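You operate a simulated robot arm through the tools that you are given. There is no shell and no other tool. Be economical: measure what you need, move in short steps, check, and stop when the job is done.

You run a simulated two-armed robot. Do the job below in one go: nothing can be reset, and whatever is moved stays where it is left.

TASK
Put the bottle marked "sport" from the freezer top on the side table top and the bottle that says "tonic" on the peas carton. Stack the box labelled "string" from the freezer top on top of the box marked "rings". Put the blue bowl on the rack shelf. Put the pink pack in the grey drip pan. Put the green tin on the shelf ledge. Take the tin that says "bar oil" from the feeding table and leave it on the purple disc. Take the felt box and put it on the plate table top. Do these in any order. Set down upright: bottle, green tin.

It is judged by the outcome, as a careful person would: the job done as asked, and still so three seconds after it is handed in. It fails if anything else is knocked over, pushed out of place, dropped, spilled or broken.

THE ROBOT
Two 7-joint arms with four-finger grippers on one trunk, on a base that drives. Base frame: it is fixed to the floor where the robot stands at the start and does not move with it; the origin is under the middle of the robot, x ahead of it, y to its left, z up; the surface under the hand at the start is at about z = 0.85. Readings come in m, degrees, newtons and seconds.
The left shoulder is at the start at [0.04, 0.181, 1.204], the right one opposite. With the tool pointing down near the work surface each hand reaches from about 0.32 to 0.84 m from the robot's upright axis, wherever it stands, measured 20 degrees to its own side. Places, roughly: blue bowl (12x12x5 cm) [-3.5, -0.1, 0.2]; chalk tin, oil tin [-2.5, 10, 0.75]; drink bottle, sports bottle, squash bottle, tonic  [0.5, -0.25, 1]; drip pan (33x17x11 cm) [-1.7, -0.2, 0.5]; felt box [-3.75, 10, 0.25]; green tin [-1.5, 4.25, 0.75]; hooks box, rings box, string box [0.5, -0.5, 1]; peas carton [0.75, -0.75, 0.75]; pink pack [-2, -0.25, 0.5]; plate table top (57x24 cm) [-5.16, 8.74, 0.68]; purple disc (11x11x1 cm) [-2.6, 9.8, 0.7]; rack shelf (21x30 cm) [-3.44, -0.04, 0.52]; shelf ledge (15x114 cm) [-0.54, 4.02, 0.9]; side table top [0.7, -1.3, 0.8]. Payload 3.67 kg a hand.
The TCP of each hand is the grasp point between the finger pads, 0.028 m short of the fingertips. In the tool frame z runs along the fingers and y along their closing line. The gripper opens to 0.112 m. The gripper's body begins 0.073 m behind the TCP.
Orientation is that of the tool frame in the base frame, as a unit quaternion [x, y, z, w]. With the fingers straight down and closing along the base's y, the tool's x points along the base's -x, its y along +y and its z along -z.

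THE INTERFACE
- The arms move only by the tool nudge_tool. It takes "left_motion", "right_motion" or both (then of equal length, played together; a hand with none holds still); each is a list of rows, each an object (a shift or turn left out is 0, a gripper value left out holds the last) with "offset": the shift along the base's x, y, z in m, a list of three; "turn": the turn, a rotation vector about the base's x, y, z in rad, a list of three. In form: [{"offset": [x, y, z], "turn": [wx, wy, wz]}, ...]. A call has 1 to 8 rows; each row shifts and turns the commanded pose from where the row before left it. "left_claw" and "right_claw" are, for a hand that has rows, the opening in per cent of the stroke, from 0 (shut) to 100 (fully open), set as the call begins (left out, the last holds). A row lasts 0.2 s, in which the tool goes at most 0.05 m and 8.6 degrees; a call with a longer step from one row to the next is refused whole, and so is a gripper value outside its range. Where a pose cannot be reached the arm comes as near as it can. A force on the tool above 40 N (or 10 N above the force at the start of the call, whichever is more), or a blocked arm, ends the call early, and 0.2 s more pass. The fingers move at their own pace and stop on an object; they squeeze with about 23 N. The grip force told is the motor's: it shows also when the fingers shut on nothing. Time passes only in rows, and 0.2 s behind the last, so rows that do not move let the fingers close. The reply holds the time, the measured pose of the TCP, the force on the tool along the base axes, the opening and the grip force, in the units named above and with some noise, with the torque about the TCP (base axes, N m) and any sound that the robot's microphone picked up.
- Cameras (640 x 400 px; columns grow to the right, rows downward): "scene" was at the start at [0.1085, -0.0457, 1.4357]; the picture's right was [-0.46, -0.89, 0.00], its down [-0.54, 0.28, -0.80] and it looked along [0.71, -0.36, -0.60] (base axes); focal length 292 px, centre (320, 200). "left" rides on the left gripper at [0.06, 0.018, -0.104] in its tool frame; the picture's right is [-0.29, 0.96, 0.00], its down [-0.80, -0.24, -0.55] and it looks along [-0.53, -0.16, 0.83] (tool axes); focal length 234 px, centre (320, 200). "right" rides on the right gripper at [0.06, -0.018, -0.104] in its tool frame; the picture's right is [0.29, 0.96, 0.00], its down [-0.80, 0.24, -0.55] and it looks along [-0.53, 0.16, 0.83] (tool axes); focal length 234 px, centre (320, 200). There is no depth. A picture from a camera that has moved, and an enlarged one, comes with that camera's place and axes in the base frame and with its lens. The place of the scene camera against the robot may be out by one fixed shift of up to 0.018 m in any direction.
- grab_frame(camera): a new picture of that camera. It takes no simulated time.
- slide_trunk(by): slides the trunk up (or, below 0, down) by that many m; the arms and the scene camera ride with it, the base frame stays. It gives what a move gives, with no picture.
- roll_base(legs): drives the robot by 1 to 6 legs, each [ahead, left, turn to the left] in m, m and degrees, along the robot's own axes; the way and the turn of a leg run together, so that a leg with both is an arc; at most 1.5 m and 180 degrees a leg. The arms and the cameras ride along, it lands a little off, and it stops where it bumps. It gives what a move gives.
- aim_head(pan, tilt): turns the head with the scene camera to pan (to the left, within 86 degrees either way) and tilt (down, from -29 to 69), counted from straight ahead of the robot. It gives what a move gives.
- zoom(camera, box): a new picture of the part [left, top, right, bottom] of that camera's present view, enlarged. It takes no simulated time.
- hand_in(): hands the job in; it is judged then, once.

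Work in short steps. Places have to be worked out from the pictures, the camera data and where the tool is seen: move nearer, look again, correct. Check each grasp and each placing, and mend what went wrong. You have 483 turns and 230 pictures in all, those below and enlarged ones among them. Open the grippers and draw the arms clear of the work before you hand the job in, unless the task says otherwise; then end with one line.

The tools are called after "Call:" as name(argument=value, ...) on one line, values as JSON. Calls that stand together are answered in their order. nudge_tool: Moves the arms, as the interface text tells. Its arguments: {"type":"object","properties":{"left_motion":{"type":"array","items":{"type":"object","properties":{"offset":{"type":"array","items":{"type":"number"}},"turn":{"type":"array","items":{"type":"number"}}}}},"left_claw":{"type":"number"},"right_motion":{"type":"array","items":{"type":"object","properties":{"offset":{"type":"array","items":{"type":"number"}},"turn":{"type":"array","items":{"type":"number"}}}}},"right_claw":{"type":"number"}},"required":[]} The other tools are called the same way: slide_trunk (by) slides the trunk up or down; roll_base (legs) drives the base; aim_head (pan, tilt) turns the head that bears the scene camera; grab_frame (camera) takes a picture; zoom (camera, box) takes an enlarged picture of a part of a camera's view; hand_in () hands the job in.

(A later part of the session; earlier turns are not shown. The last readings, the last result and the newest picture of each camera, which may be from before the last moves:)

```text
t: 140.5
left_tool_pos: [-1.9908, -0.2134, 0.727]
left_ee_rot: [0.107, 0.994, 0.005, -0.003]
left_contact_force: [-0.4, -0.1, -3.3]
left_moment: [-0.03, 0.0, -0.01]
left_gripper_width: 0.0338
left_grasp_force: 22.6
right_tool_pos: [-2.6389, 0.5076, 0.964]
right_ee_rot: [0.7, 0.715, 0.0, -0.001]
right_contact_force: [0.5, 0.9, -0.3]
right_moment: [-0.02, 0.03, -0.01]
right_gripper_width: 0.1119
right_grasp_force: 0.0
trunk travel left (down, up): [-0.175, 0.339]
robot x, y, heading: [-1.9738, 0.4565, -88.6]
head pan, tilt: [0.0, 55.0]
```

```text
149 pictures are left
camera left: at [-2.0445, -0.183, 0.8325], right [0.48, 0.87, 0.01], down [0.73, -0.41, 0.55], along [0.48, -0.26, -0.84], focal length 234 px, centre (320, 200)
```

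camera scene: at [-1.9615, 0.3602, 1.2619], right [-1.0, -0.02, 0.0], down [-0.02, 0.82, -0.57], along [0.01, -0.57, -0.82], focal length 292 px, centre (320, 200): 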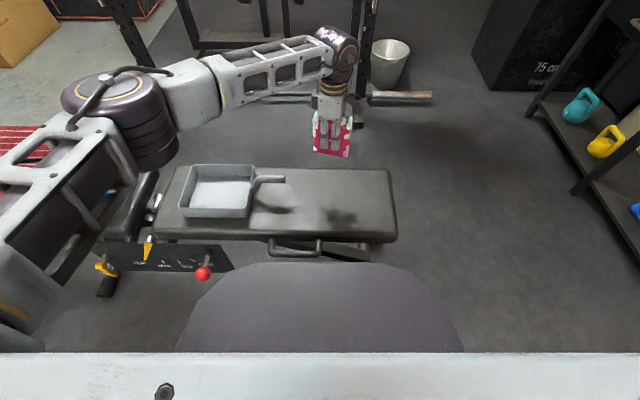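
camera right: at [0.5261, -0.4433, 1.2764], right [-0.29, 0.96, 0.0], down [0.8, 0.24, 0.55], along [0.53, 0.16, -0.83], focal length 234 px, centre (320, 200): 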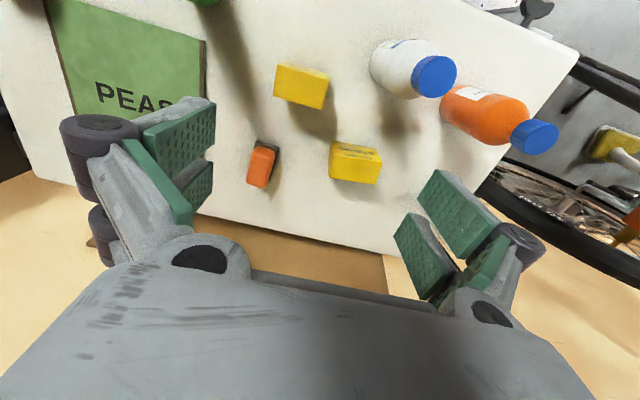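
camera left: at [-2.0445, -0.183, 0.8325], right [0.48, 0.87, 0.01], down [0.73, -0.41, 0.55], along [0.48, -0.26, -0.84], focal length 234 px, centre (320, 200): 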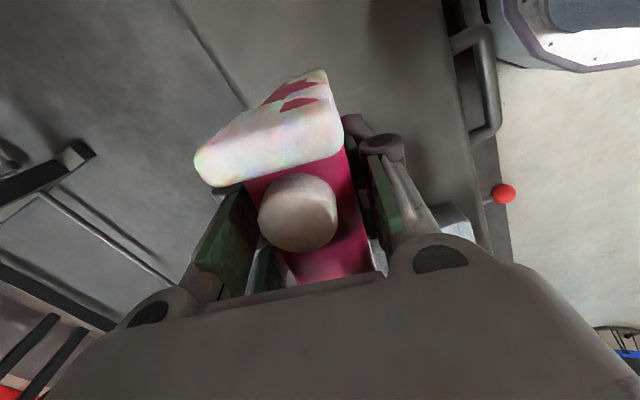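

Pack held. Pan body spans x −1.74…−1.54, y −0.25…−0.09. I raise the trunk 0.15 m (keeps the elbow off the kettlebell), then carry the pack over the pan.

Call:
slide_trunk(by=0.15)

Call:
nudge_tool(left_motion=[{"offset": [0.045, 0.005, -0.02]}, {"offset": [0.045, 0.005, -0.02]}, {"offset": [0.044, 0.006, -0.02]}, {"offset": [0.044, 0.006, 0]}, {"offset": [0.044, 0.006, 0]}, {"offset": [0.044, 0.006, 0]}, {"offset": [0.044, 0.005, 0]}, {"offset": [0.044, 0.005, 0]}])

Call:
grab_frame(camera="scene")

Call:
grab_frame(camera="left")

```text
t: 142.3
left_tool_pos: [-1.992, -0.2132, 0.8754]
left_ee_rot: [0.108, 0.994, 0.006, -0.003]
left_contact_force: [-0.1, -0.8, -2.8]
left_moment: [0.02, -0.01, 0.01]
left_gripper_width: 0.0335
left_grasp_force: 23.0
right_tool_pos: [-2.6409, 0.5083, 1.114]
right_ee_rot: [0.7, 0.714, -0.001, 0.0]
right_contact_force: [-0.1, -0.2, 0.2]
right_moment: [0.02, -0.03, -0.03]
right_gripper_width: 0.1121
right_grasp_force: 0.1
trunk travel left (down, up): [-0.325, 0.189]
robot x, y, heading: [-1.9718, 0.4567, -88.8]
head pan, tilt: [0.0, 55.0]
```

```text
t: 144.1
left_tool_pos: [-1.6357, -0.1676, 0.8145]
left_ee_rot: [0.107, 0.994, 0.004, -0.005]
left_contact_force: [-0.7, -0.6, -3.1]
left_moment: [-0.02, -0.01, 0.0]
left_gripper_width: 0.0336
left_grasp_force: 23.2
right_tool_pos: [-2.6385, 0.5092, 1.115]
right_ee_rot: [0.7, 0.714, 0.0, -0.001]
right_contact_force: [0.4, 0.4, 0.6]
right_moment: [-0.05, 0.01, -0.01]
right_gripper_width: 0.1121
right_grasp_force: 0.0
trunk travel left (down, up): [-0.325, 0.189]
robot x, y, heading: [-1.9774, 0.4568, -88.9]
head pan, tilt: [0.0, 55.0]
```

```text
148 pictures are left
camera scene: at [-1.9598, 0.3599, 1.4108], right [-1.0, -0.02, 0.0], down [-0.02, 0.82, -0.57], along [0.01, -0.57, -0.82], focal length 292 px, centre (320, 200)
```

scene: 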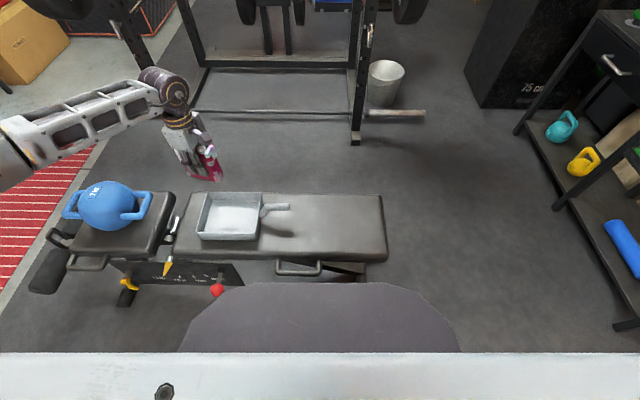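

```text
147 pictures are left
camera left: at [-1.6883, -0.1375, 0.9211], right [0.49, 0.87, 0.01], down [0.73, -0.41, 0.54], along [0.48, -0.26, -0.84], focal length 234 px, centre (320, 200)
```

left: 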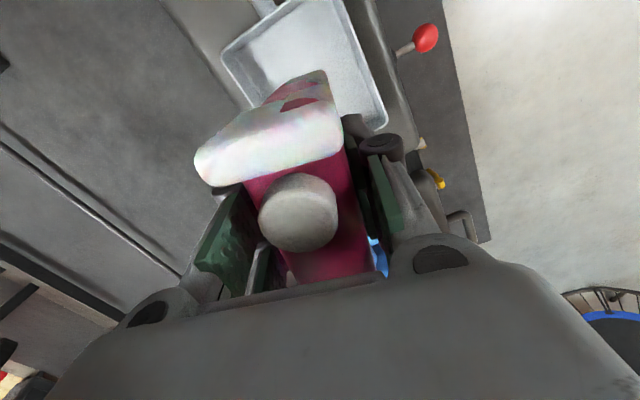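

Pan centre ≈ (-1.645,-0.169) by the hand camera. Descend into it.

Call:
nudge_tool(left_motion=[{"offset": [-0.009, -0.001, -0.04]}, {"offset": [0, 0, -0.045]}, {"offset": [0, 0, -0.045]}, {"offset": [0, 0, -0.045]}, {"offset": [0, 0, -0.035]}])

Call:
grab_frame(camera="scene")

Call:
grab_frame(camera="left")

```text
t: 145.3
left_tool_pos: [-1.6435, -0.1725, 0.6057]
left_ee_rot: [0.107, 0.994, 0.005, -0.003]
left_contact_force: [0.4, -0.2, -3.4]
left_moment: [-0.01, 0.03, 0.03]
left_gripper_width: 0.0339
left_grasp_force: 22.7
right_tool_pos: [-2.6387, 0.5084, 1.1143]
right_ee_rot: [0.7, 0.714, 0.001, 0.0]
right_contact_force: [0.8, 0.4, -0.2]
right_moment: [0.03, 0.01, 0.02]
right_gripper_width: 0.112
right_grasp_force: 0.1
trunk travel left (down, up): [-0.325, 0.189]
robot x, y, heading: [-1.9753, 0.4604, -88.7]
head pan, tilt: [0.0, 55.0]
```

```text
146 pictures are left
camera scene: at [-1.9614, 0.3587, 1.4107], right [-1.0, -0.02, 0.0], down [-0.02, 0.82, -0.57], along [0.01, -0.57, -0.82], focal length 292 px, centre (320, 200)
```

scene: 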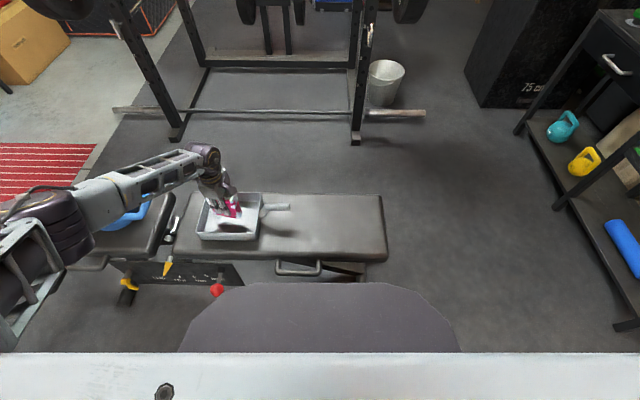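

```text
145 pictures are left
camera left: at [-1.6981, -0.1421, 0.7115], right [0.48, 0.87, 0.01], down [0.73, -0.41, 0.55], along [0.48, -0.26, -0.84], focal length 234 px, centre (320, 200)
```

left: 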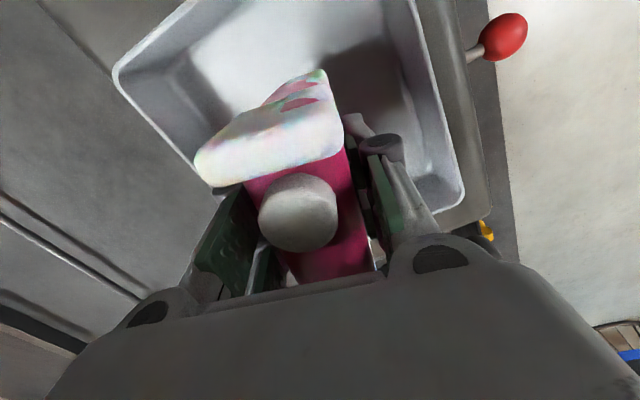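

Pack is inside the pan with clear walls. Lower gently to the floor of the pan.

Call:
nudge_tool(left_motion=[{"offset": [0, 0, -0.015]}, {"offset": [0, 0, -0.012]}, {"offset": [0, 0, -0.005]}, {}, {"offset": [0, 0, -0.004]}, {}])

```text
t: 146.7
left_tool_pos: [-1.6463, -0.1715, 0.5702]
left_ee_rot: [0.107, 0.994, 0.005, -0.003]
left_contact_force: [-0.6, -0.4, -2.3]
left_moment: [0.04, -0.01, -0.04]
left_gripper_width: 0.0337
left_grasp_force: 22.9
right_tool_pos: [-2.6387, 0.5091, 1.1144]
right_ee_rot: [0.7, 0.714, 0.0, -0.001]
right_contact_force: [-0.7, -0.3, -0.1]
right_moment: [0.03, -0.02, -0.03]
right_gripper_width: 0.1121
right_grasp_force: 0.1
trunk travel left (down, up): [-0.325, 0.189]
robot x, y, heading: [-1.9729, 0.4593, -89.0]
head pan, tilt: [0.0, 55.0]
```

Call:
nudge_tool(left_motion=[{"offset": [0, 0, -0.003]}, {}, {"offset": [0, 0, -0.003]}, {}, {"offset": [0, 0, -0.003]}, {}])

```text
t: 148.1
left_tool_pos: [-1.6462, -0.1707, 0.5634]
left_ee_rot: [0.106, 0.994, 0.004, -0.003]
left_contact_force: [1.5, 0.0, 20.0]
left_moment: [0.0, -0.05, 0.11]
left_gripper_width: 0.0336
left_grasp_force: 23.0
right_tool_pos: [-2.6404, 0.5098, 1.1131]
right_ee_rot: [0.699, 0.715, 0.0, 0.0]
right_contact_force: [0.7, -0.4, -0.1]
right_moment: [-0.03, 0.02, 0.01]
right_gripper_width: 0.112
right_grasp_force: 0.1
trunk travel left (down, up): [-0.325, 0.189]
robot x, y, heading: [-1.9771, 0.4564, -89.0]
head pan, tilt: [0.0, 55.0]
```

Contact. Release moderately and lift.

Call:
nudge_tool(left_motion=[{"offset": [0, 0, 0.002]}, {}, {}], left_claw=70)

Call:
nudge_tool(left_motion=[{"offset": [0, 0, 0.03]}, {"offset": [0, 0, 0.045]}, {"offset": [0, 0, 0.045]}, {"offset": [0, 0, 0.045]}, {"offset": [0, 0, 0.045]}, {"offset": [0, 0, 0.045]}])

Call:
zoom(camera="scene", box=[160, 130, 420, 290])

```text
t: 148.9
left_tool_pos: [-1.6463, -0.1715, 0.5625]
left_ee_rot: [0.107, 0.994, 0.006, -0.004]
left_contact_force: [-0.3, -0.3, 0.6]
left_moment: [0.01, -0.01, -0.01]
left_gripper_width: 0.0784
left_grasp_force: 0.1
right_tool_pos: [-2.639, 0.5085, 1.1147]
right_ee_rot: [0.7, 0.714, 0.0, 0.0]
right_contact_force: [0.6, 0.7, 0.1]
right_moment: [0.01, 0.0, 0.01]
right_gripper_width: 0.1121
right_grasp_force: 0.1
trunk travel left (down, up): [-0.325, 0.189]
robot x, y, heading: [-1.9762, 0.4586, -88.8]
head pan, tilt: [0.0, 55.0]
```

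```text
t: 150.3
left_tool_pos: [-1.6444, -0.1707, 0.8222]
left_ee_rot: [0.108, 0.994, 0.005, -0.004]
left_contact_force: [-1.0, 0.2, -0.2]
left_moment: [-0.02, -0.01, -0.01]
left_gripper_width: 0.0786
left_grasp_force: 0.0
right_tool_pos: [-2.6394, 0.509, 1.1139]
right_ee_rot: [0.7, 0.715, 0.0, 0.0]
right_contact_force: [0.6, -0.2, -0.3]
right_moment: [0.03, -0.03, -0.01]
right_gripper_width: 0.1122
right_grasp_force: 0.0
trunk travel left (down, up): [-0.325, 0.189]
robot x, y, heading: [-1.9753, 0.4561, -88.8]
head pan, tilt: [0.0, 55.0]
```

```text
2.46 times, centred on (290, 210) of scene
camera zoom: at [-1.9617, 0.3603, 1.4108], right [-1.0, -0.02, 0.0], down [-0.02, 0.82, -0.57], along [0.01, -0.57, -0.82], focal length 719 px, centre (394, 175)
```

zoom: 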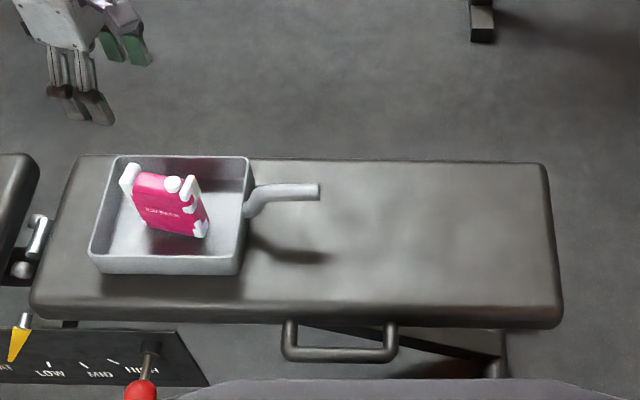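

Pack is in the pan. Next the blue bowl: retract the left hand, turn right to face −x and look at the rack.

Call:
nudge_tool(left_motion=[{"offset": [-0.02, 0.045, 0]}, {"offset": [-0.02, 0.045, 0]}, {"offset": [-0.02, 0.045, 0]}, {"offset": [-0.02, 0.045, 0]}, {"offset": [-0.02, 0.04, 0]}])

Call:
roll_base(legs=[[0, 0, -91]])

Call:
aim_head(pan=15, tilt=35)

Call:
grab_frame(camera="scene")

```text
t: 151.5
left_tool_pos: [-1.7456, 0.0497, 0.8188]
left_ee_rot: [0.106, 0.994, 0.004, -0.003]
left_contact_force: [-0.1, 0.1, 0.1]
left_moment: [-0.01, -0.04, 0.01]
left_gripper_width: 0.0785
left_grasp_force: 0.0
right_tool_pos: [-2.6402, 0.5101, 1.1147]
right_ee_rot: [0.699, 0.715, 0.0, 0.0]
right_contact_force: [-0.1, -0.1, -0.7]
right_moment: [0.0, 0.0, 0.0]
right_gripper_width: 0.1122
right_grasp_force: 0.1
trunk travel left (down, up): [-0.325, 0.189]
robot x, y, heading: [-1.9757, 0.4642, -89.1]
head pan, tilt: [0.0, 55.0]
```

```text
t: 156.2
left_tool_pos: [-2.3918, 0.2475, 0.8179]
left_ee_rot: [0.793, 0.609, 0.006, 0.001]
left_contact_force: [-0.8, -0.2, -0.4]
left_moment: [0.03, -0.02, 0.01]
left_gripper_width: 0.0785
left_grasp_force: 0.1
right_tool_pos: [-1.8924, 1.1204, 1.1137]
right_ee_rot: [1.0, -0.012, 0.0, -0.001]
right_contact_force: [0.3, 0.4, -0.3]
right_moment: [0.03, 0.01, 0.01]
right_gripper_width: 0.1119
right_grasp_force: 0.1
trunk travel left (down, up): [-0.325, 0.189]
robot x, y, heading: [-1.9738, 0.4554, 178.5]
head pan, tilt: [0.0, 55.0]
```

```text
t: 157.0
left_tool_pos: [-2.3917, 0.248, 0.8191]
left_ee_rot: [0.793, 0.609, 0.006, 0.001]
left_contact_force: [0.5, 0.0, -0.2]
left_moment: [-0.01, 0.0, 0.04]
left_gripper_width: 0.0784
left_grasp_force: 0.2
right_tool_pos: [-1.8925, 1.1195, 1.1137]
right_ee_rot: [1.0, -0.013, 0.0, 0.0]
right_contact_force: [0.2, -0.8, 0.9]
right_moment: [-0.01, 0.01, 0.01]
right_gripper_width: 0.1122
right_grasp_force: 0.0
trunk travel left (down, up): [-0.325, 0.189]
robot x, y, heading: [-1.9764, 0.4599, 178.6]
head pan, tilt: [15.0, 35.0]
```

```text
143 pictures are left
camera scene: at [-2.069, 0.4321, 1.4389], right [-0.23, 0.97, 0.0], down [0.56, 0.13, -0.82], along [-0.8, -0.19, -0.57], focal length 292 px, centre (320, 200)
```

scene: 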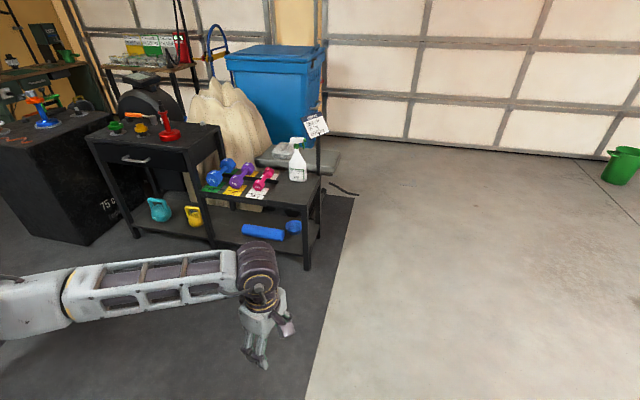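

The blue bowl sits on the lower tier near the front corner; top tier has dumbbells and a spray bottle. I drive closer to (-2.7,0.2) with the arm raised, and look.

Call:
roll_base(legs=[[0.55, 0.22, 1]])

Call:
aim_head(pan=15, tilt=45)

Call:
grab_frame(camera="scene")

Call:
grab_frame(camera="left")

```text
t: 160.3
left_tool_pos: [-2.9315, 0.0304, 0.8184]
left_ee_rot: [0.787, 0.617, 0.006, 0.002]
left_contact_force: [-0.1, 0.2, 0.9]
left_moment: [-0.04, 0.02, -0.04]
left_gripper_width: 0.0787
left_grasp_force: 0.1
right_tool_pos: [-2.4501, 0.9123, 1.1133]
right_ee_rot: [1.0, -0.001, 0.0, 0.0]
right_contact_force: [0.1, -0.2, -0.7]
right_moment: [-0.04, -0.02, 0.0]
right_gripper_width: 0.112
right_grasp_force: 0.0
trunk travel left (down, up): [-0.325, 0.189]
robot x, y, heading: [-2.5173, 0.2463, 179.7]
head pan, tilt: [15.0, 35.0]
```

```text
t: 161.1
left_tool_pos: [-2.93, 0.0292, 0.8177]
left_ee_rot: [0.786, 0.618, 0.007, 0.001]
left_contact_force: [1.0, 0.7, -0.9]
left_moment: [0.04, 0.01, -0.01]
left_gripper_width: 0.0784
left_grasp_force: 0.1
right_tool_pos: [-2.4497, 0.912, 1.1136]
right_ee_rot: [1.0, -0.002, 0.0, 0.0]
right_contact_force: [0.6, -0.3, -0.3]
right_moment: [0.0, -0.05, 0.01]
right_gripper_width: 0.1122
right_grasp_force: 0.0
trunk travel left (down, up): [-0.325, 0.189]
robot x, y, heading: [-2.5185, 0.2472, 179.8]
head pan, tilt: [15.0, 45.0]
```

```text
142 pictures are left
camera scene: at [-2.6048, 0.2216, 1.4242], right [-0.26, 0.97, 0.0], down [0.68, 0.18, -0.71], along [-0.68, -0.18, -0.71], focal length 292 px, centre (320, 200)
```

scene: 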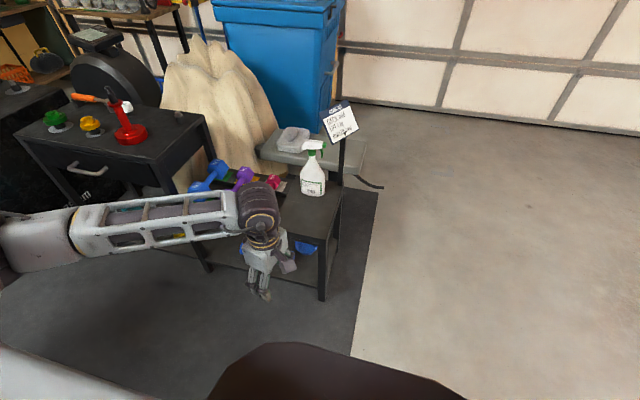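

```text
141 pictures are left
camera left: at [-2.8993, 0.0836, 0.9238], right [0.86, -0.51, 0.01], down [-0.43, -0.72, 0.55], along [-0.27, -0.47, -0.84], focal length 234 px, centre (320, 200)
```

left: 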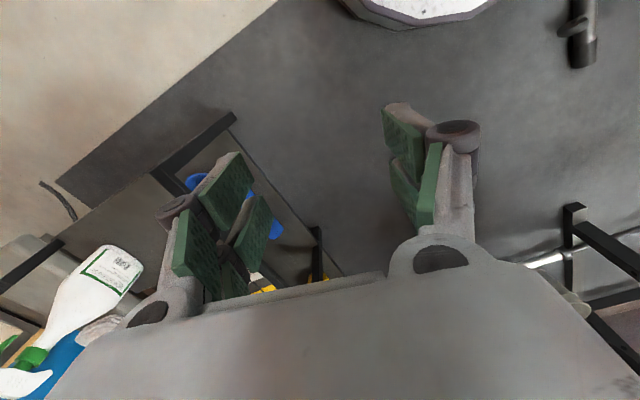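

I raise and pull back the hand for an unobstructed view, straightening its yaw.

Call:
nudge_tool(left_motion=[{"offset": [0.03, -0.02, 0.03], "turn": [0, 0, 0.12]}, {"offset": [0.03, -0.02, 0.03], "turn": [0, 0, 0.115]}, {"offset": [0.03, -0.02, 0.03]}, {"offset": [0.03, -0.02, 0.03]}, {"offset": [0.03, -0.02, 0.03]}, {"offset": [0.02, -0.03, 0.03]}])

Call:
aim_head(pan=12, tilt=42)

Call:
zoom(camera="scene", box=[200, 100, 400, 300])

```text
t: 162.5
left_tool_pos: [-2.8309, -0.1166, 0.9944]
left_ee_rot: [0.709, 0.705, 0.007, 0.001]
left_contact_force: [0.7, 0.2, 0.4]
left_moment: [0.0, 0.03, 0.02]
left_gripper_width: 0.0785
left_grasp_force: 0.0
left hand out of reach, approached as far as the arm can: row 4, 5, 6
right_tool_pos: [-2.4478, 0.9118, 1.1129]
right_ee_rot: [1.0, -0.002, -0.001, 0.0]
right_contact_force: [0.7, -0.6, -0.1]
right_moment: [0.03, 0.06, 0.02]
right_gripper_width: 0.1118
right_grasp_force: 0.0
trunk travel left (down, up): [-0.325, 0.189]
robot x, y, heading: [-2.518, 0.2496, 179.8]
head pan, tilt: [15.0, 45.0]
```

```text
t: 163.1
left_tool_pos: [-2.8322, -0.1174, 0.9929]
left_ee_rot: [0.708, 0.706, 0.008, 0.001]
left_contact_force: [0.2, 0.1, 0.2]
left_moment: [0.01, -0.02, -0.04]
left_gripper_width: 0.0786
left_grasp_force: 0.0
right_tool_pos: [-2.4489, 0.9126, 1.1142]
right_ee_rot: [1.0, -0.002, 0.0, 0.001]
right_contact_force: [1.0, 0.0, 0.2]
right_moment: [0.01, -0.02, -0.01]
right_gripper_width: 0.1121
right_grasp_force: 0.2
trunk travel left (down, up): [-0.325, 0.189]
robot x, y, heading: [-2.5172, 0.2488, 179.7]
head pan, tilt: [12.0, 42.0]
```

```text
2.00 times, centred on (300, 200) of scene
camera zoom: at [-2.6078, 0.2254, 1.4285], right [-0.21, 0.98, 0.0], down [0.66, 0.14, -0.74], along [-0.73, -0.15, -0.67], focal length 584 px, centre (360, 200)
```

zoom: 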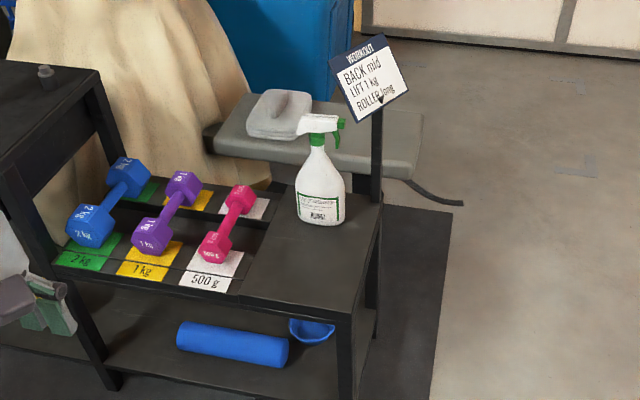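

The free part of the rack shelf is in front of the spray bottle: x −3.48…−3.26, y −0.16…0.06. I lower the trunk 0.32 m to see and reach the bowl on the lower tier.

Call:
slide_trunk(by=-0.32)

Call:
aim_head(pan=12, tilt=38)

Call:
grab_frame(camera="scene")

Call:
grab_frame(camera="left")

```text
t: 166.3
left_tool_pos: [-2.8323, -0.1175, 0.6741]
left_ee_rot: [0.709, 0.705, 0.007, 0.001]
left_contact_force: [-0.3, 0.2, 0.0]
left_moment: [0.01, -0.02, 0.01]
left_gripper_width: 0.0784
left_grasp_force: 0.0
right_tool_pos: [-2.4499, 0.9117, 0.7951]
right_ee_rot: [1.0, -0.001, 0.0, 0.0]
right_contact_force: [0.9, -0.4, -0.3]
right_moment: [0.0, 0.0, 0.02]
right_gripper_width: 0.1123
right_grasp_force: 0.1
trunk travel left (down, up): [-0.005, 0.509]
robot x, y, heading: [-2.5191, 0.249, 180.0]
head pan, tilt: [12.0, 42.0]
```

```text
t: 166.9
left_tool_pos: [-2.8316, -0.1179, 0.674]
left_ee_rot: [0.708, 0.706, 0.007, 0.001]
left_contact_force: [0.0, 0.2, -0.2]
left_moment: [0.01, 0.0, 0.02]
left_gripper_width: 0.0785
left_grasp_force: 0.0
right_tool_pos: [-2.4485, 0.9128, 0.7957]
right_ee_rot: [1.0, -0.002, 0.0, 0.0]
right_contact_force: [-0.5, 0.4, 0.1]
right_moment: [-0.03, 0.0, -0.01]
right_gripper_width: 0.112
right_grasp_force: 0.0
trunk travel left (down, up): [-0.005, 0.509]
robot x, y, heading: [-2.517, 0.2484, 180.2]
head pan, tilt: [12.0, 38.0]
```

```text
139 pictures are left
camera scene: at [-2.6104, 0.2248, 1.1156], right [-0.2, 0.98, 0.0], down [0.6, 0.13, -0.79], along [-0.77, -0.16, -0.62], focal length 292 px, centre (320, 200)
```

scene: 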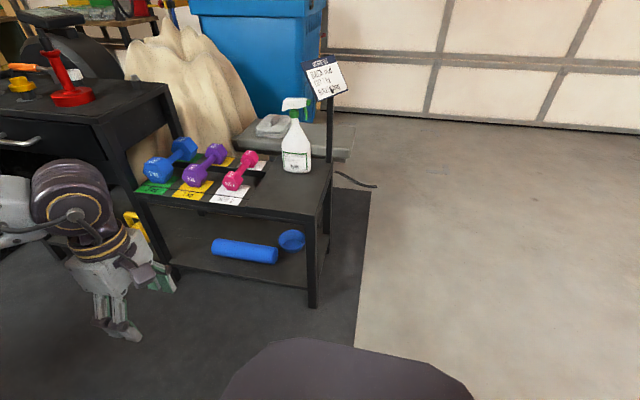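

```text
138 pictures are left
camera left: at [-2.8142, -0.0578, 0.7801], right [0.96, -0.29, 0.01], down [-0.25, -0.8, 0.54], along [-0.15, -0.52, -0.84], focal length 234 px, centre (320, 200)
```

left: 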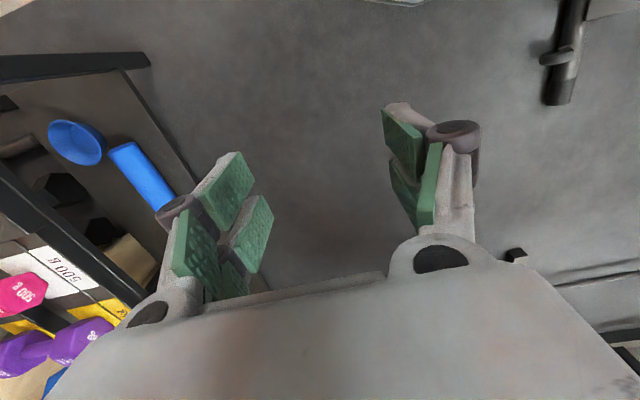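

Call:
zoom(camera="scene", box=[190, 180, 350, 320])

Call:
zoom(camera="left", box=[0, 60, 220, 240])

```text
2.86 times, centred on (270, 250) of scene
camera zoom: at [-2.6104, 0.2248, 1.1156], right [-0.2, 0.98, 0.0], down [0.6, 0.13, -0.79], along [-0.77, -0.16, -0.62], focal length 835 px, centre (463, 57)
```

zoom: 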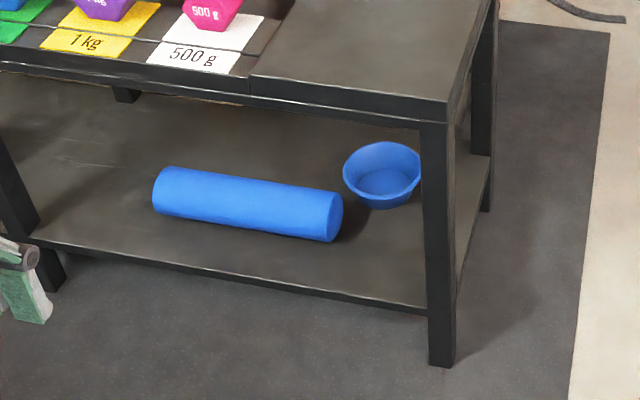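

```text
2.22 times, centred on (110, 150) of left
camera zoom: at [-2.8142, -0.0578, 0.7801], right [0.96, -0.29, 0.01], down [-0.25, -0.8, 0.54], along [-0.15, -0.52, -0.84], focal length 520 px, centre (787, 311)
```

zoom: 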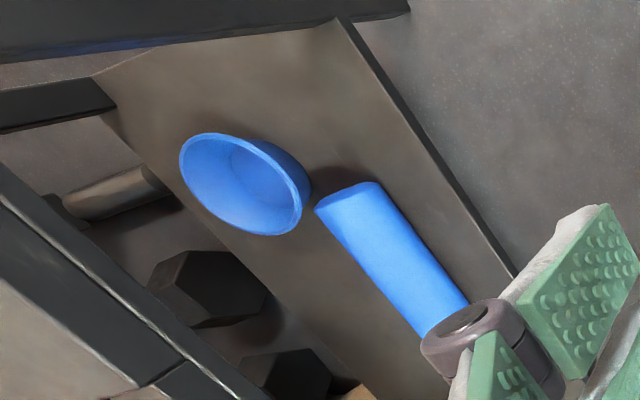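

Bowl rim centre ≈ (-3.44,-0.07,0.205), close to the open +y end of the rack. I'll approach from that end: drive around to about (-3.5,0.75) facing −y.

Call:
roll_base(legs=[[0, -0.5, 0], [0.98, 0, 0]])

Call:
roll_base(legs=[[0, 0, 90]])

Call:
aim_head(pan=0, tilt=50)

Call:
grab_frame(camera="scene")

```text
t: 174.8
left_tool_pos: [-3.8113, 0.4073, 0.6738]
left_ee_rot: [0.713, 0.701, 0.007, 0.001]
left_contact_force: [0.0, 0.0, 0.2]
left_moment: [-0.02, 0.0, -0.02]
left_gripper_width: 0.0784
left_grasp_force: 0.0
right_tool_pos: [-3.4138, 1.4296, 0.7952]
right_ee_rot: [1.0, -0.011, 0.0, 0.001]
right_contact_force: [1.3, 0.4, -0.1]
right_moment: [-0.01, 0.02, -0.01]
right_gripper_width: 0.1118
right_grasp_force: 0.0
trunk travel left (down, up): [-0.005, 0.509]
robot x, y, heading: [-3.4914, 0.7696, 178.9]
head pan, tilt: [12.0, 38.0]
```

```text
t: 179.3
left_tool_pos: [-3.1413, 0.434, 0.6737]
left_ee_rot: [0.028, 1.0, 0.006, -0.004]
left_contact_force: [0.4, 0.0, -0.4]
left_moment: [0.0, -0.01, -0.01]
left_gripper_width: 0.0784
left_grasp_force: 0.0
right_tool_pos: [-4.1499, 0.8663, 0.7956]
right_ee_rot: [0.726, 0.688, 0.0, 0.0]
right_contact_force: [-1.2, 0.0, 0.3]
right_moment: [-0.01, 0.01, 0.0]
right_gripper_width: 0.1117
right_grasp_force: 0.3
trunk travel left (down, up): [-0.005, 0.509]
robot x, y, heading: [-3.4877, 0.7699, -93.2]
head pan, tilt: [12.0, 38.0]
```

```text
t: 180.1
left_tool_pos: [-3.1402, 0.4341, 0.675]
left_ee_rot: [0.027, 1.0, 0.006, -0.003]
left_contact_force: [-0.4, -0.2, 0.7]
left_moment: [-0.01, 0.03, 0.02]
left_gripper_width: 0.0785
left_grasp_force: 0.1
right_tool_pos: [-4.1495, 0.8675, 0.7955]
right_ee_rot: [0.726, 0.688, -0.001, 0.0]
right_contact_force: [0.1, -1.1, -0.2]
right_moment: [-0.02, -0.01, 0.01]
right_gripper_width: 0.1119
right_grasp_force: 0.0
trunk travel left (down, up): [-0.005, 0.509]
robot x, y, heading: [-3.4939, 0.7641, -93.3]
head pan, tilt: [0.0, 50.0]
```

```text
135 pictures are left
camera scene: at [-3.4844, 0.6645, 1.0985], right [-1.0, 0.05, 0.0], down [0.04, 0.76, -0.64], along [-0.03, -0.64, -0.77], focal length 292 px, centre (320, 200)
```

scene: 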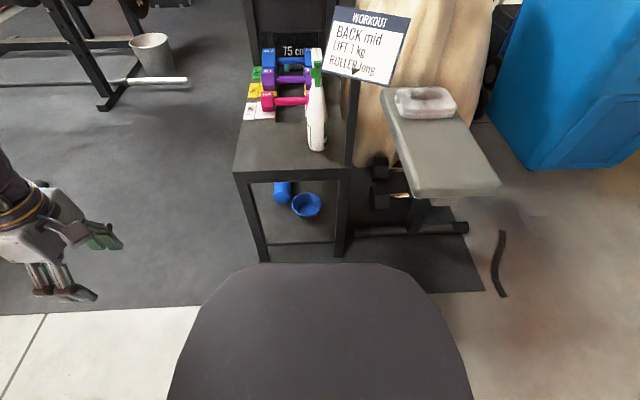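

Call:
zoom(camera="scene", box=[210, 100, 390, 280])

```text
2.22 times, centred on (300, 190) of scene
camera zoom: at [-3.4844, 0.6645, 1.0985], right [-1.0, 0.05, 0.0], down [0.04, 0.76, -0.64], along [-0.03, -0.64, -0.77], focal length 649 px, centre (364, 222)
```

zoom: 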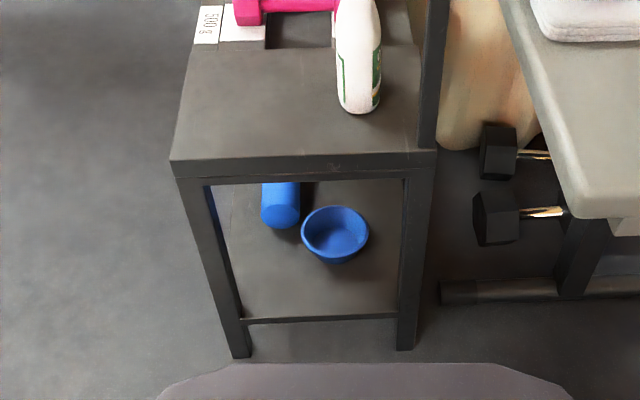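

The rack's open end is clear. I set the tool: small yaw, then tilt ~42° so the fingers come in low from the +y end, and bring the hand in front of the opening.

Call:
nudge_tool(left_motion=[{"turn": [0, 0, -0.145]}, {"turn": [-0.1434, 0.0305, 0]}, {"turn": [-0.1434, 0.0305, 0]}, {"turn": [-0.1434, 0.0305, 0]}, {"turn": [-0.1434, 0.0305, 0]}, {"turn": [-0.1434, 0.0305, 0]}], left_claw=30)

Call:
nudge_tool(left_motion=[{"offset": [-0.04, -0.015, -0.02]}, {"offset": [-0.04, -0.015, -0.02]}, {"offset": [-0.04, -0.015, -0.02]}, {"offset": [-0.04, -0.015, -0.02]}, {"offset": [-0.04, -0.015, -0.02]}, {"offset": [-0.04, -0.015, -0.02]}, {"offset": [-0.04, -0.015, -0.02]}])

Call:
grab_frame(camera="left")

Call:
grab_frame(camera="scene")

```text
t: 181.4
left_tool_pos: [-3.0877, 0.3381, 0.6717]
left_ee_rot: [0.095, 0.93, -0.351, -0.044]
left_contact_force: [-0.6, -0.1, -0.6]
left_moment: [-0.01, 0.0, -0.01]
left_gripper_width: 0.0337
left_grasp_force: 0.0
left hand out of reach, approached as far as the arm can: row 2, 3, 4, 5, 6
right_tool_pos: [-4.1504, 0.8682, 0.7945]
right_ee_rot: [0.726, 0.688, 0.0, 0.0]
right_contact_force: [0.3, 0.8, 0.4]
right_moment: [-0.01, 0.02, 0.01]
right_gripper_width: 0.1119
right_grasp_force: 0.0
trunk travel left (down, up): [-0.005, 0.509]
robot x, y, heading: [-3.4887, 0.7685, -93.1]
head pan, tilt: [0.0, 50.0]
```

```text
t: 183.1
left_tool_pos: [-3.3625, 0.2296, 0.5276]
left_ee_rot: [0.093, 0.931, -0.351, -0.043]
left_contact_force: [0.7, 0.5, -0.1]
left_moment: [0.0, 0.02, 0.03]
left_gripper_width: 0.0333
left_grasp_force: 0.0
left hand out of reach, approached as far as the arm can: row 1
right_tool_pos: [-4.15, 0.8673, 0.7956]
right_ee_rot: [0.726, 0.688, 0.0, 0.0]
right_contact_force: [0.1, 0.2, 0.3]
right_moment: [0.01, 0.02, 0.0]
right_gripper_width: 0.1117
right_grasp_force: 0.0
trunk travel left (down, up): [-0.005, 0.509]
robot x, y, heading: [-3.4884, 0.7671, -93.0]
head pan, tilt: [0.0, 50.0]
```

```text
133 pictures are left
camera left: at [-3.4028, 0.3226, 0.5956], right [0.42, 0.65, -0.64], down [0.83, 0.02, 0.56], along [0.38, -0.76, -0.53], focal length 234 px, centre (320, 200)
```

left: 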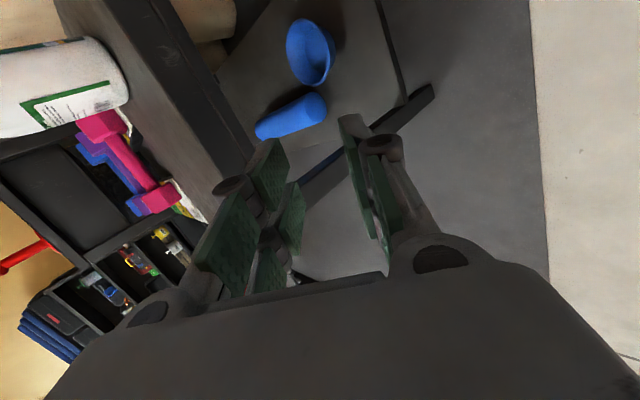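

```text
132 pictures are left
camera scene: at [-3.4848, 0.6642, 1.0985], right [-1.0, 0.05, 0.0], down [0.04, 0.77, -0.64], along [-0.03, -0.64, -0.77], focal length 292 px, centre (320, 200)
```

scene: 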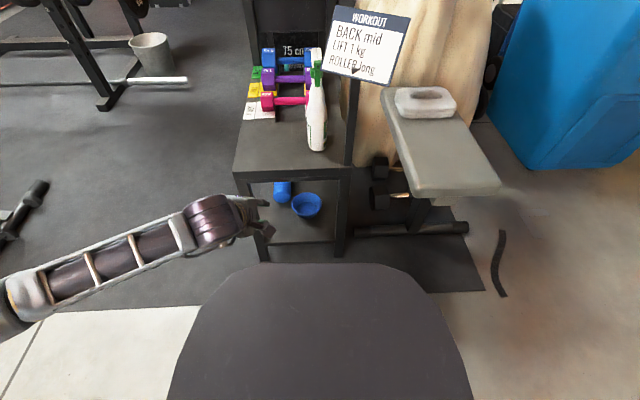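

Hand camera agrees: bowl centre ≈ (-3.468,-0.05), rim z≈0.195, shelf end y≈0.085. I lower the hand outside the opening.

Call:
nudge_tool(left_motion=[{"offset": [-0.013, 0, -0.045]}, {"offset": [-0.013, 0, -0.045]}, {"offset": [-0.013, 0, -0.045]}, {"offset": [-0.013, -0.01, -0.045]}, {"offset": [-0.013, -0.01, -0.045]}, {"offset": [-0.01, -0.01, -0.045]}])

Call:
grab_frame(camera="left")

Call:
zoom(camera="scene", box=[180, 100, 400, 290])

```text
t: 184.4
left_tool_pos: [-3.4303, 0.2194, 0.3302]
left_ee_rot: [0.092, 0.937, -0.337, -0.028]
left_contact_force: [0.4, -1.8, 0.9]
left_moment: [0.17, -0.03, -0.03]
left_gripper_width: 0.0334
left_grasp_force: 0.0
left hand out of reach, approached as far as the arm can: row 2, 3, 4, 5, 6
right_tool_pos: [-4.1484, 0.8666, 0.7962]
right_ee_rot: [0.726, 0.688, 0.0, -0.002]
right_contact_force: [-0.2, -1.0, -0.6]
right_moment: [0.03, -0.03, 0.03]
right_gripper_width: 0.1118
right_grasp_force: 0.1
trunk travel left (down, up): [-0.005, 0.509]
robot x, y, heading: [-3.4902, 0.768, -93.2]
head pan, tilt: [0.0, 50.0]
```

```text
131 pictures are left
camera left: at [-3.4753, 0.31, 0.4001], right [0.43, 0.67, -0.61], down [0.81, 0.01, 0.59], along [0.4, -0.74, -0.53], focal length 234 px, centre (320, 200)
```

left: 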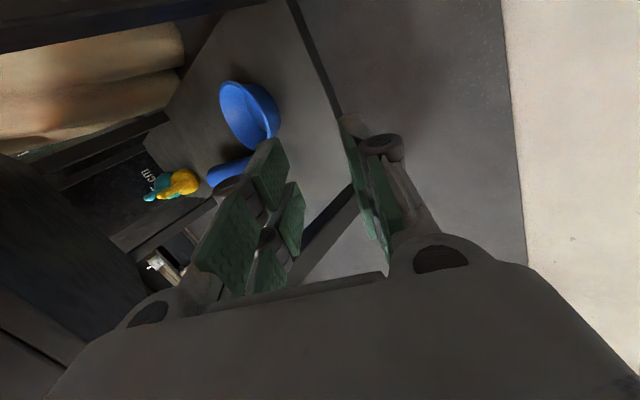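

```text
2.11 times, centred on (290, 195) of scene
camera zoom: at [-3.484, 0.6635, 1.0982], right [-1.0, 0.05, 0.0], down [0.04, 0.77, -0.64], along [-0.03, -0.64, -0.77], focal length 615 px, centre (383, 210)
```

zoom: 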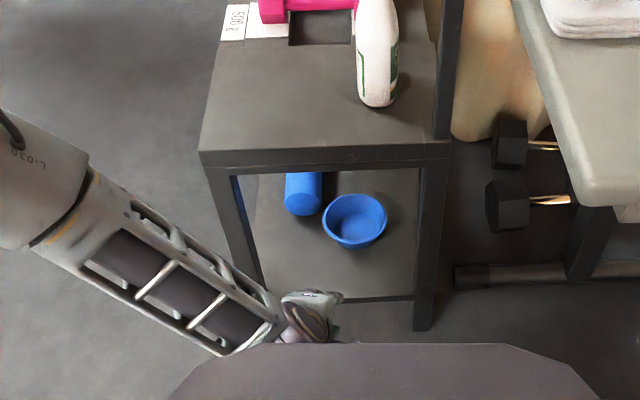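

The hand is too close to the body here; I back the base 0.18 m to give room.

Call:
roll_base(legs=[[-0.18, 0, 3]])

Call:
nudge_tool(left_motion=[{"offset": [0.0, -0.04, -0.02]}, {"offset": [0, -0.04, -0.02]}, {"offset": [0, -0.04, -0.02]}, {"offset": [0, -0.04, -0.02]}])

Call:
grab_frame(camera="left")

Call:
grab_frame(camera="scene")

```text
t: 186.0
left_tool_pos: [-3.395, 0.4079, 0.3297]
left_ee_rot: [0.066, 0.939, -0.337, -0.016]
left_contact_force: [-0.2, 0.0, 0.0]
left_moment: [-0.06, 0.04, 0.0]
left_gripper_width: 0.0338
left_grasp_force: 0.0
right_tool_pos: [-4.1491, 1.0131, 0.7945]
right_ee_rot: [0.706, 0.708, -0.001, 0.001]
right_contact_force: [0.8, 0.3, 0.2]
right_moment: [-0.03, 0.01, 0.01]
right_gripper_width: 0.112
right_grasp_force: 0.0
trunk travel left (down, up): [-0.005, 0.509]
robot x, y, heading: [-3.4873, 0.9494, -89.8]
head pan, tilt: [0.0, 50.0]
```

```text
t: 187.0
left_tool_pos: [-3.3937, 0.2516, 0.2494]
left_ee_rot: [0.065, 0.94, -0.336, -0.016]
left_contact_force: [0.6, 0.0, 0.0]
left_moment: [0.02, 0.0, -0.01]
left_gripper_width: 0.0334
left_grasp_force: 0.0
right_tool_pos: [-4.1498, 1.0119, 0.7949]
right_ee_rot: [0.706, 0.708, 0.0, 0.0]
right_contact_force: [-0.3, -0.8, 0.8]
right_moment: [-0.02, 0.01, -0.05]
right_gripper_width: 0.1121
right_grasp_force: 0.1
trunk travel left (down, up): [-0.005, 0.509]
robot x, y, heading: [-3.4859, 0.948, -89.7]
head pan, tilt: [0.0, 50.0]
```

```text
129 pictures are left
camera left: at [-3.4426, 0.3385, 0.3181], right [0.39, 0.69, -0.6], down [0.8, 0.06, 0.59], along [0.45, -0.72, -0.54], focal length 234 px, centre (320, 200)
```

left: 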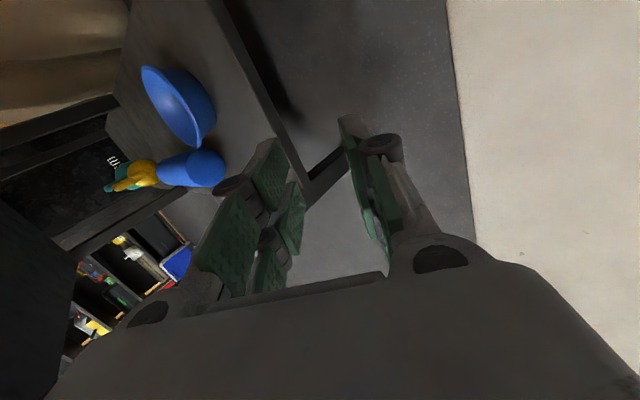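

```text
128 pictures are left
camera scene: at [-3.4749, 0.8465, 1.0984], right [-1.0, 0.0, 0.0], down [0.0, 0.77, -0.64], along [0.0, -0.64, -0.77], focal length 292 px, centre (320, 200)
```

scene: 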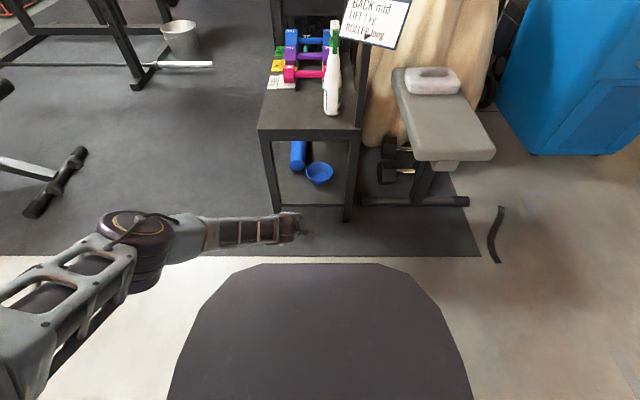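

Call:
zoom(camera="scene", box=[240, 80, 380, 240])

Call:
zoom(camera="left", box=[100, 30, 320, 210])

```text
2.50 times, centred on (310, 160) of scene
camera zoom: at [-3.4749, 0.8465, 1.0984], right [-1.0, 0.0, 0.0], down [0.0, 0.77, -0.64], along [0.0, -0.64, -0.77], focal length 730 px, centre (345, 300)
```

zoom: 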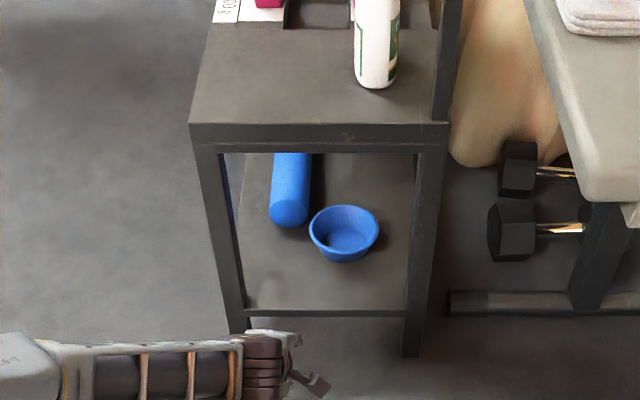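

```text
2.22 times, centred on (210, 120) of left
camera zoom: at [-3.4426, 0.3385, 0.3181], right [0.39, 0.69, -0.6], down [0.8, 0.06, 0.59], along [0.45, -0.72, -0.54], focal length 520 px, centre (564, 378)
```

zoom: 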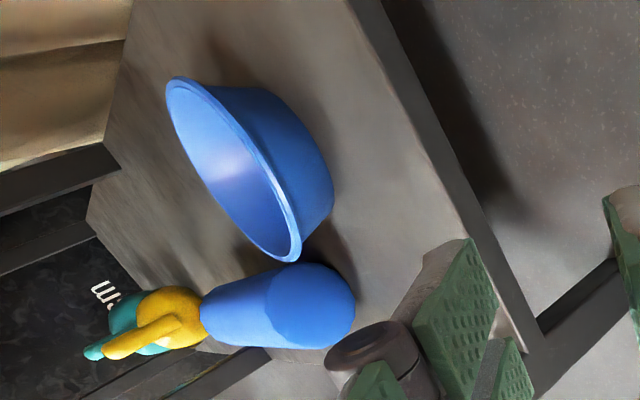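

Refined: rim centre ≈ (-3.475,-0.073), rim z≈0.172, shelf z≈0.125, end at y≈0.07. I go in at low height to a stand-off point just outside the near rim.

Call:
nudge_tool(left_motion=[{"offset": [-0.024, -0.035, -0.008]}, {"offset": [-0.024, -0.035, -0.008]}, {"offset": [-0.022, -0.035, -0.008]}, {"offset": [0, -0.04, 0]}], left_claw=45)

Call:
grab_frame(camera="left")

Call:
zoom(camera="scene", box=[240, 80, 380, 240])

```text
t: 188.0
left_tool_pos: [-3.4423, 0.2051, 0.2552]
left_ee_rot: [0.065, 0.939, -0.336, -0.017]
left_contact_force: [0.0, 0.4, 0.6]
left_moment: [0.02, -0.01, -0.02]
left_gripper_width: 0.0503
left_grasp_force: 0.1
left hand out of reach, approached as far as the arm can: row 2, 3, 4
right_tool_pos: [-4.1505, 1.0129, 0.7955]
right_ee_rot: [0.706, 0.708, -0.001, 0.0]
right_contact_force: [-0.4, 0.2, 0.6]
right_moment: [0.02, 0.02, -0.03]
right_gripper_width: 0.1118
right_grasp_force: 0.1
trunk travel left (down, up): [-0.005, 0.509]
robot x, y, heading: [-3.4814, 0.9514, -89.7]
head pan, tilt: [0.0, 50.0]
```

```text
125 pictures are left
camera left: at [-3.4906, 0.293, 0.3247], right [0.39, 0.69, -0.6], down [0.81, 0.06, 0.59], along [0.45, -0.72, -0.54], focal length 234 px, centre (320, 200)
```

left: 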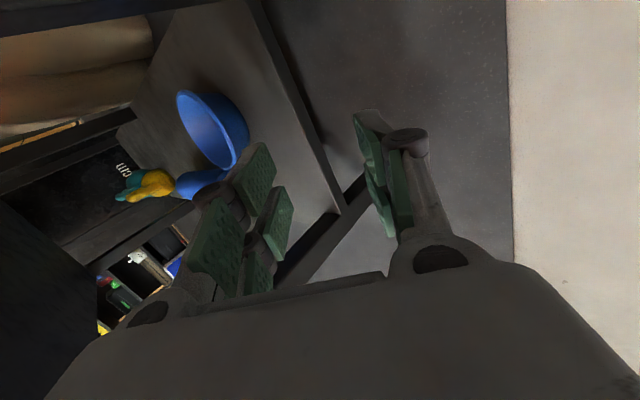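

```text
2.50 times, centred on (310, 160) of scene
camera zoom: at [-3.4741, 0.8466, 1.0985], right [-1.0, 0.0, 0.0], down [0.0, 0.77, -0.64], along [0.0, -0.64, -0.77], focal length 730 px, centre (345, 300)
```

zoom: 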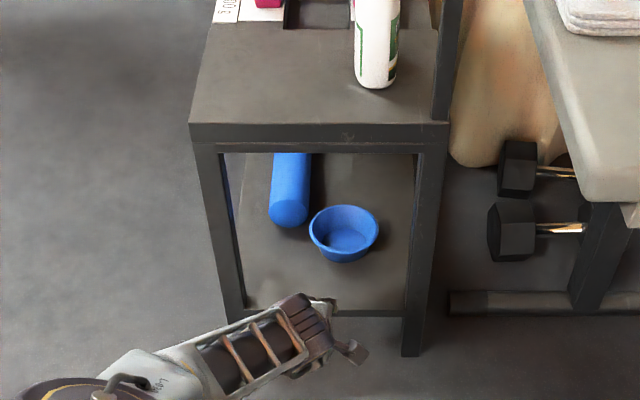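

Inward reach is the limit, so I pull the hand back a little and shift the base 0.25 m to its right (−x).

Call:
nudge_tool(left_motion=[{"offset": [0.04, 0.025, 0]}, {"offset": [0.04, 0.025, 0]}, {"offset": [0.04, 0.025, 0]}, {"offset": [0.04, 0.02, 0]}])

Call:
roll_base(legs=[[0, -0.25, 0]])

Call:
grab_frame(camera="scene")

```text
t: 189.2
left_tool_pos: [-3.2362, 0.2122, 0.2437]
left_ee_rot: [0.044, 0.929, -0.363, 0.058]
left_contact_force: [-0.8, -0.1, 0.0]
left_moment: [-0.03, -0.06, 0.03]
left_gripper_width: 0.0501
left_grasp_force: 0.1
left hand out of reach, approached as far as the arm can: row 1, 2, 3
right_tool_pos: [-4.149, 1.0134, 0.7942]
right_ee_rot: [0.707, 0.707, 0.0, 0.0]
right_contact_force: [0.0, 1.2, -0.6]
right_moment: [0.0, 0.02, 0.01]
right_gripper_width: 0.1118
right_grasp_force: 0.1
trunk travel left (down, up): [-0.005, 0.509]
robot x, y, heading: [-3.489, 0.9501, -89.7]
head pan, tilt: [0.0, 50.0]
stopped in row 4 (left hand): the arm was blocked; the commanded pose is now the measured one
```

```text
t: 191.1
left_tool_pos: [-3.4807, 0.2122, 0.2426]
left_ee_rot: [0.042, 0.929, -0.362, 0.062]
left_contact_force: [-1.3, 0.1, 0.0]
left_moment: [0.0, -0.06, 0.03]
left_gripper_width: 0.0501
left_grasp_force: 0.0
right_tool_pos: [-4.4016, 1.0097, 0.7949]
right_ee_rot: [0.705, 0.709, 0.0, 0.0]
right_contact_force: [-0.2, -0.5, -0.9]
right_moment: [-0.02, -0.01, 0.02]
right_gripper_width: 0.1121
right_grasp_force: 0.1
trunk travel left (down, up): [-0.005, 0.509]
robot x, y, heading: [-3.7371, 0.947, -89.6]
head pan, tilt: [0.0, 50.0]
```

```text
123 pictures are left
camera scene: at [-3.7262, 0.8456, 1.0985], right [-1.0, -0.01, 0.0], down [0.0, 0.77, -0.64], along [0.01, -0.64, -0.77], focal length 292 px, centre (320, 200)
```

scene: 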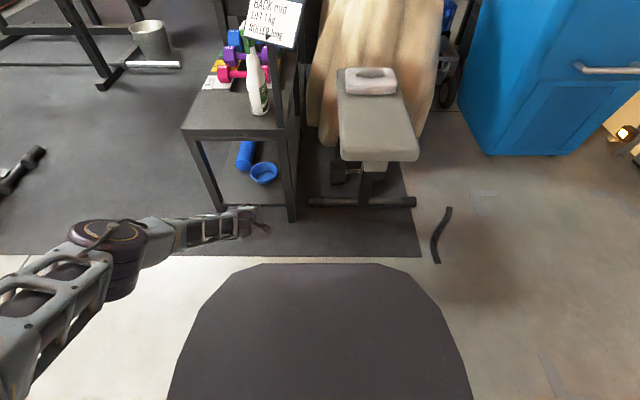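

Now the hand is within comfortable reach. I correct the yaw (approach azimuth slightly from +x) and check.

Call:
nudge_tool(left_motion=[{"offset": [0.01, 0, 0], "turn": [0, 0, -0.138]}, {"offset": [0.01, 0, 0], "turn": [0, 0, -0.138]}, {"offset": [0, 0, -0.01]}])

Call:
grab_frame(camera="left")

```text
t: 191.8
left_tool_pos: [-3.4604, 0.2124, 0.2314]
left_ee_rot: [0.169, 0.915, -0.367, 0.01]
left_contact_force: [-0.3, -0.1, 0.5]
left_moment: [0.01, -0.01, -0.04]
left_gripper_width: 0.0504
left_grasp_force: 0.1
right_tool_pos: [-4.4009, 1.0087, 0.7953]
right_ee_rot: [0.705, 0.709, 0.0, 0.0]
right_contact_force: [-0.4, 0.1, -0.2]
right_moment: [-0.04, 0.0, -0.01]
right_gripper_width: 0.1121
right_grasp_force: 0.2
trunk travel left (down, up): [-0.005, 0.509]
robot x, y, heading: [-3.7366, 0.9502, -89.5]
head pan, tilt: [0.0, 50.0]
```

```text
122 pictures are left
camera left: at [-3.4992, 0.3132, 0.2886], right [0.58, 0.56, -0.6], down [0.73, -0.03, 0.68], along [0.36, -0.83, -0.43], focal length 234 px, centre (320, 200)
```

left: 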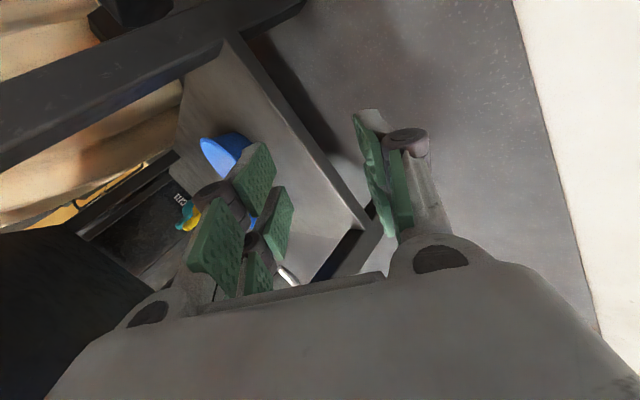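

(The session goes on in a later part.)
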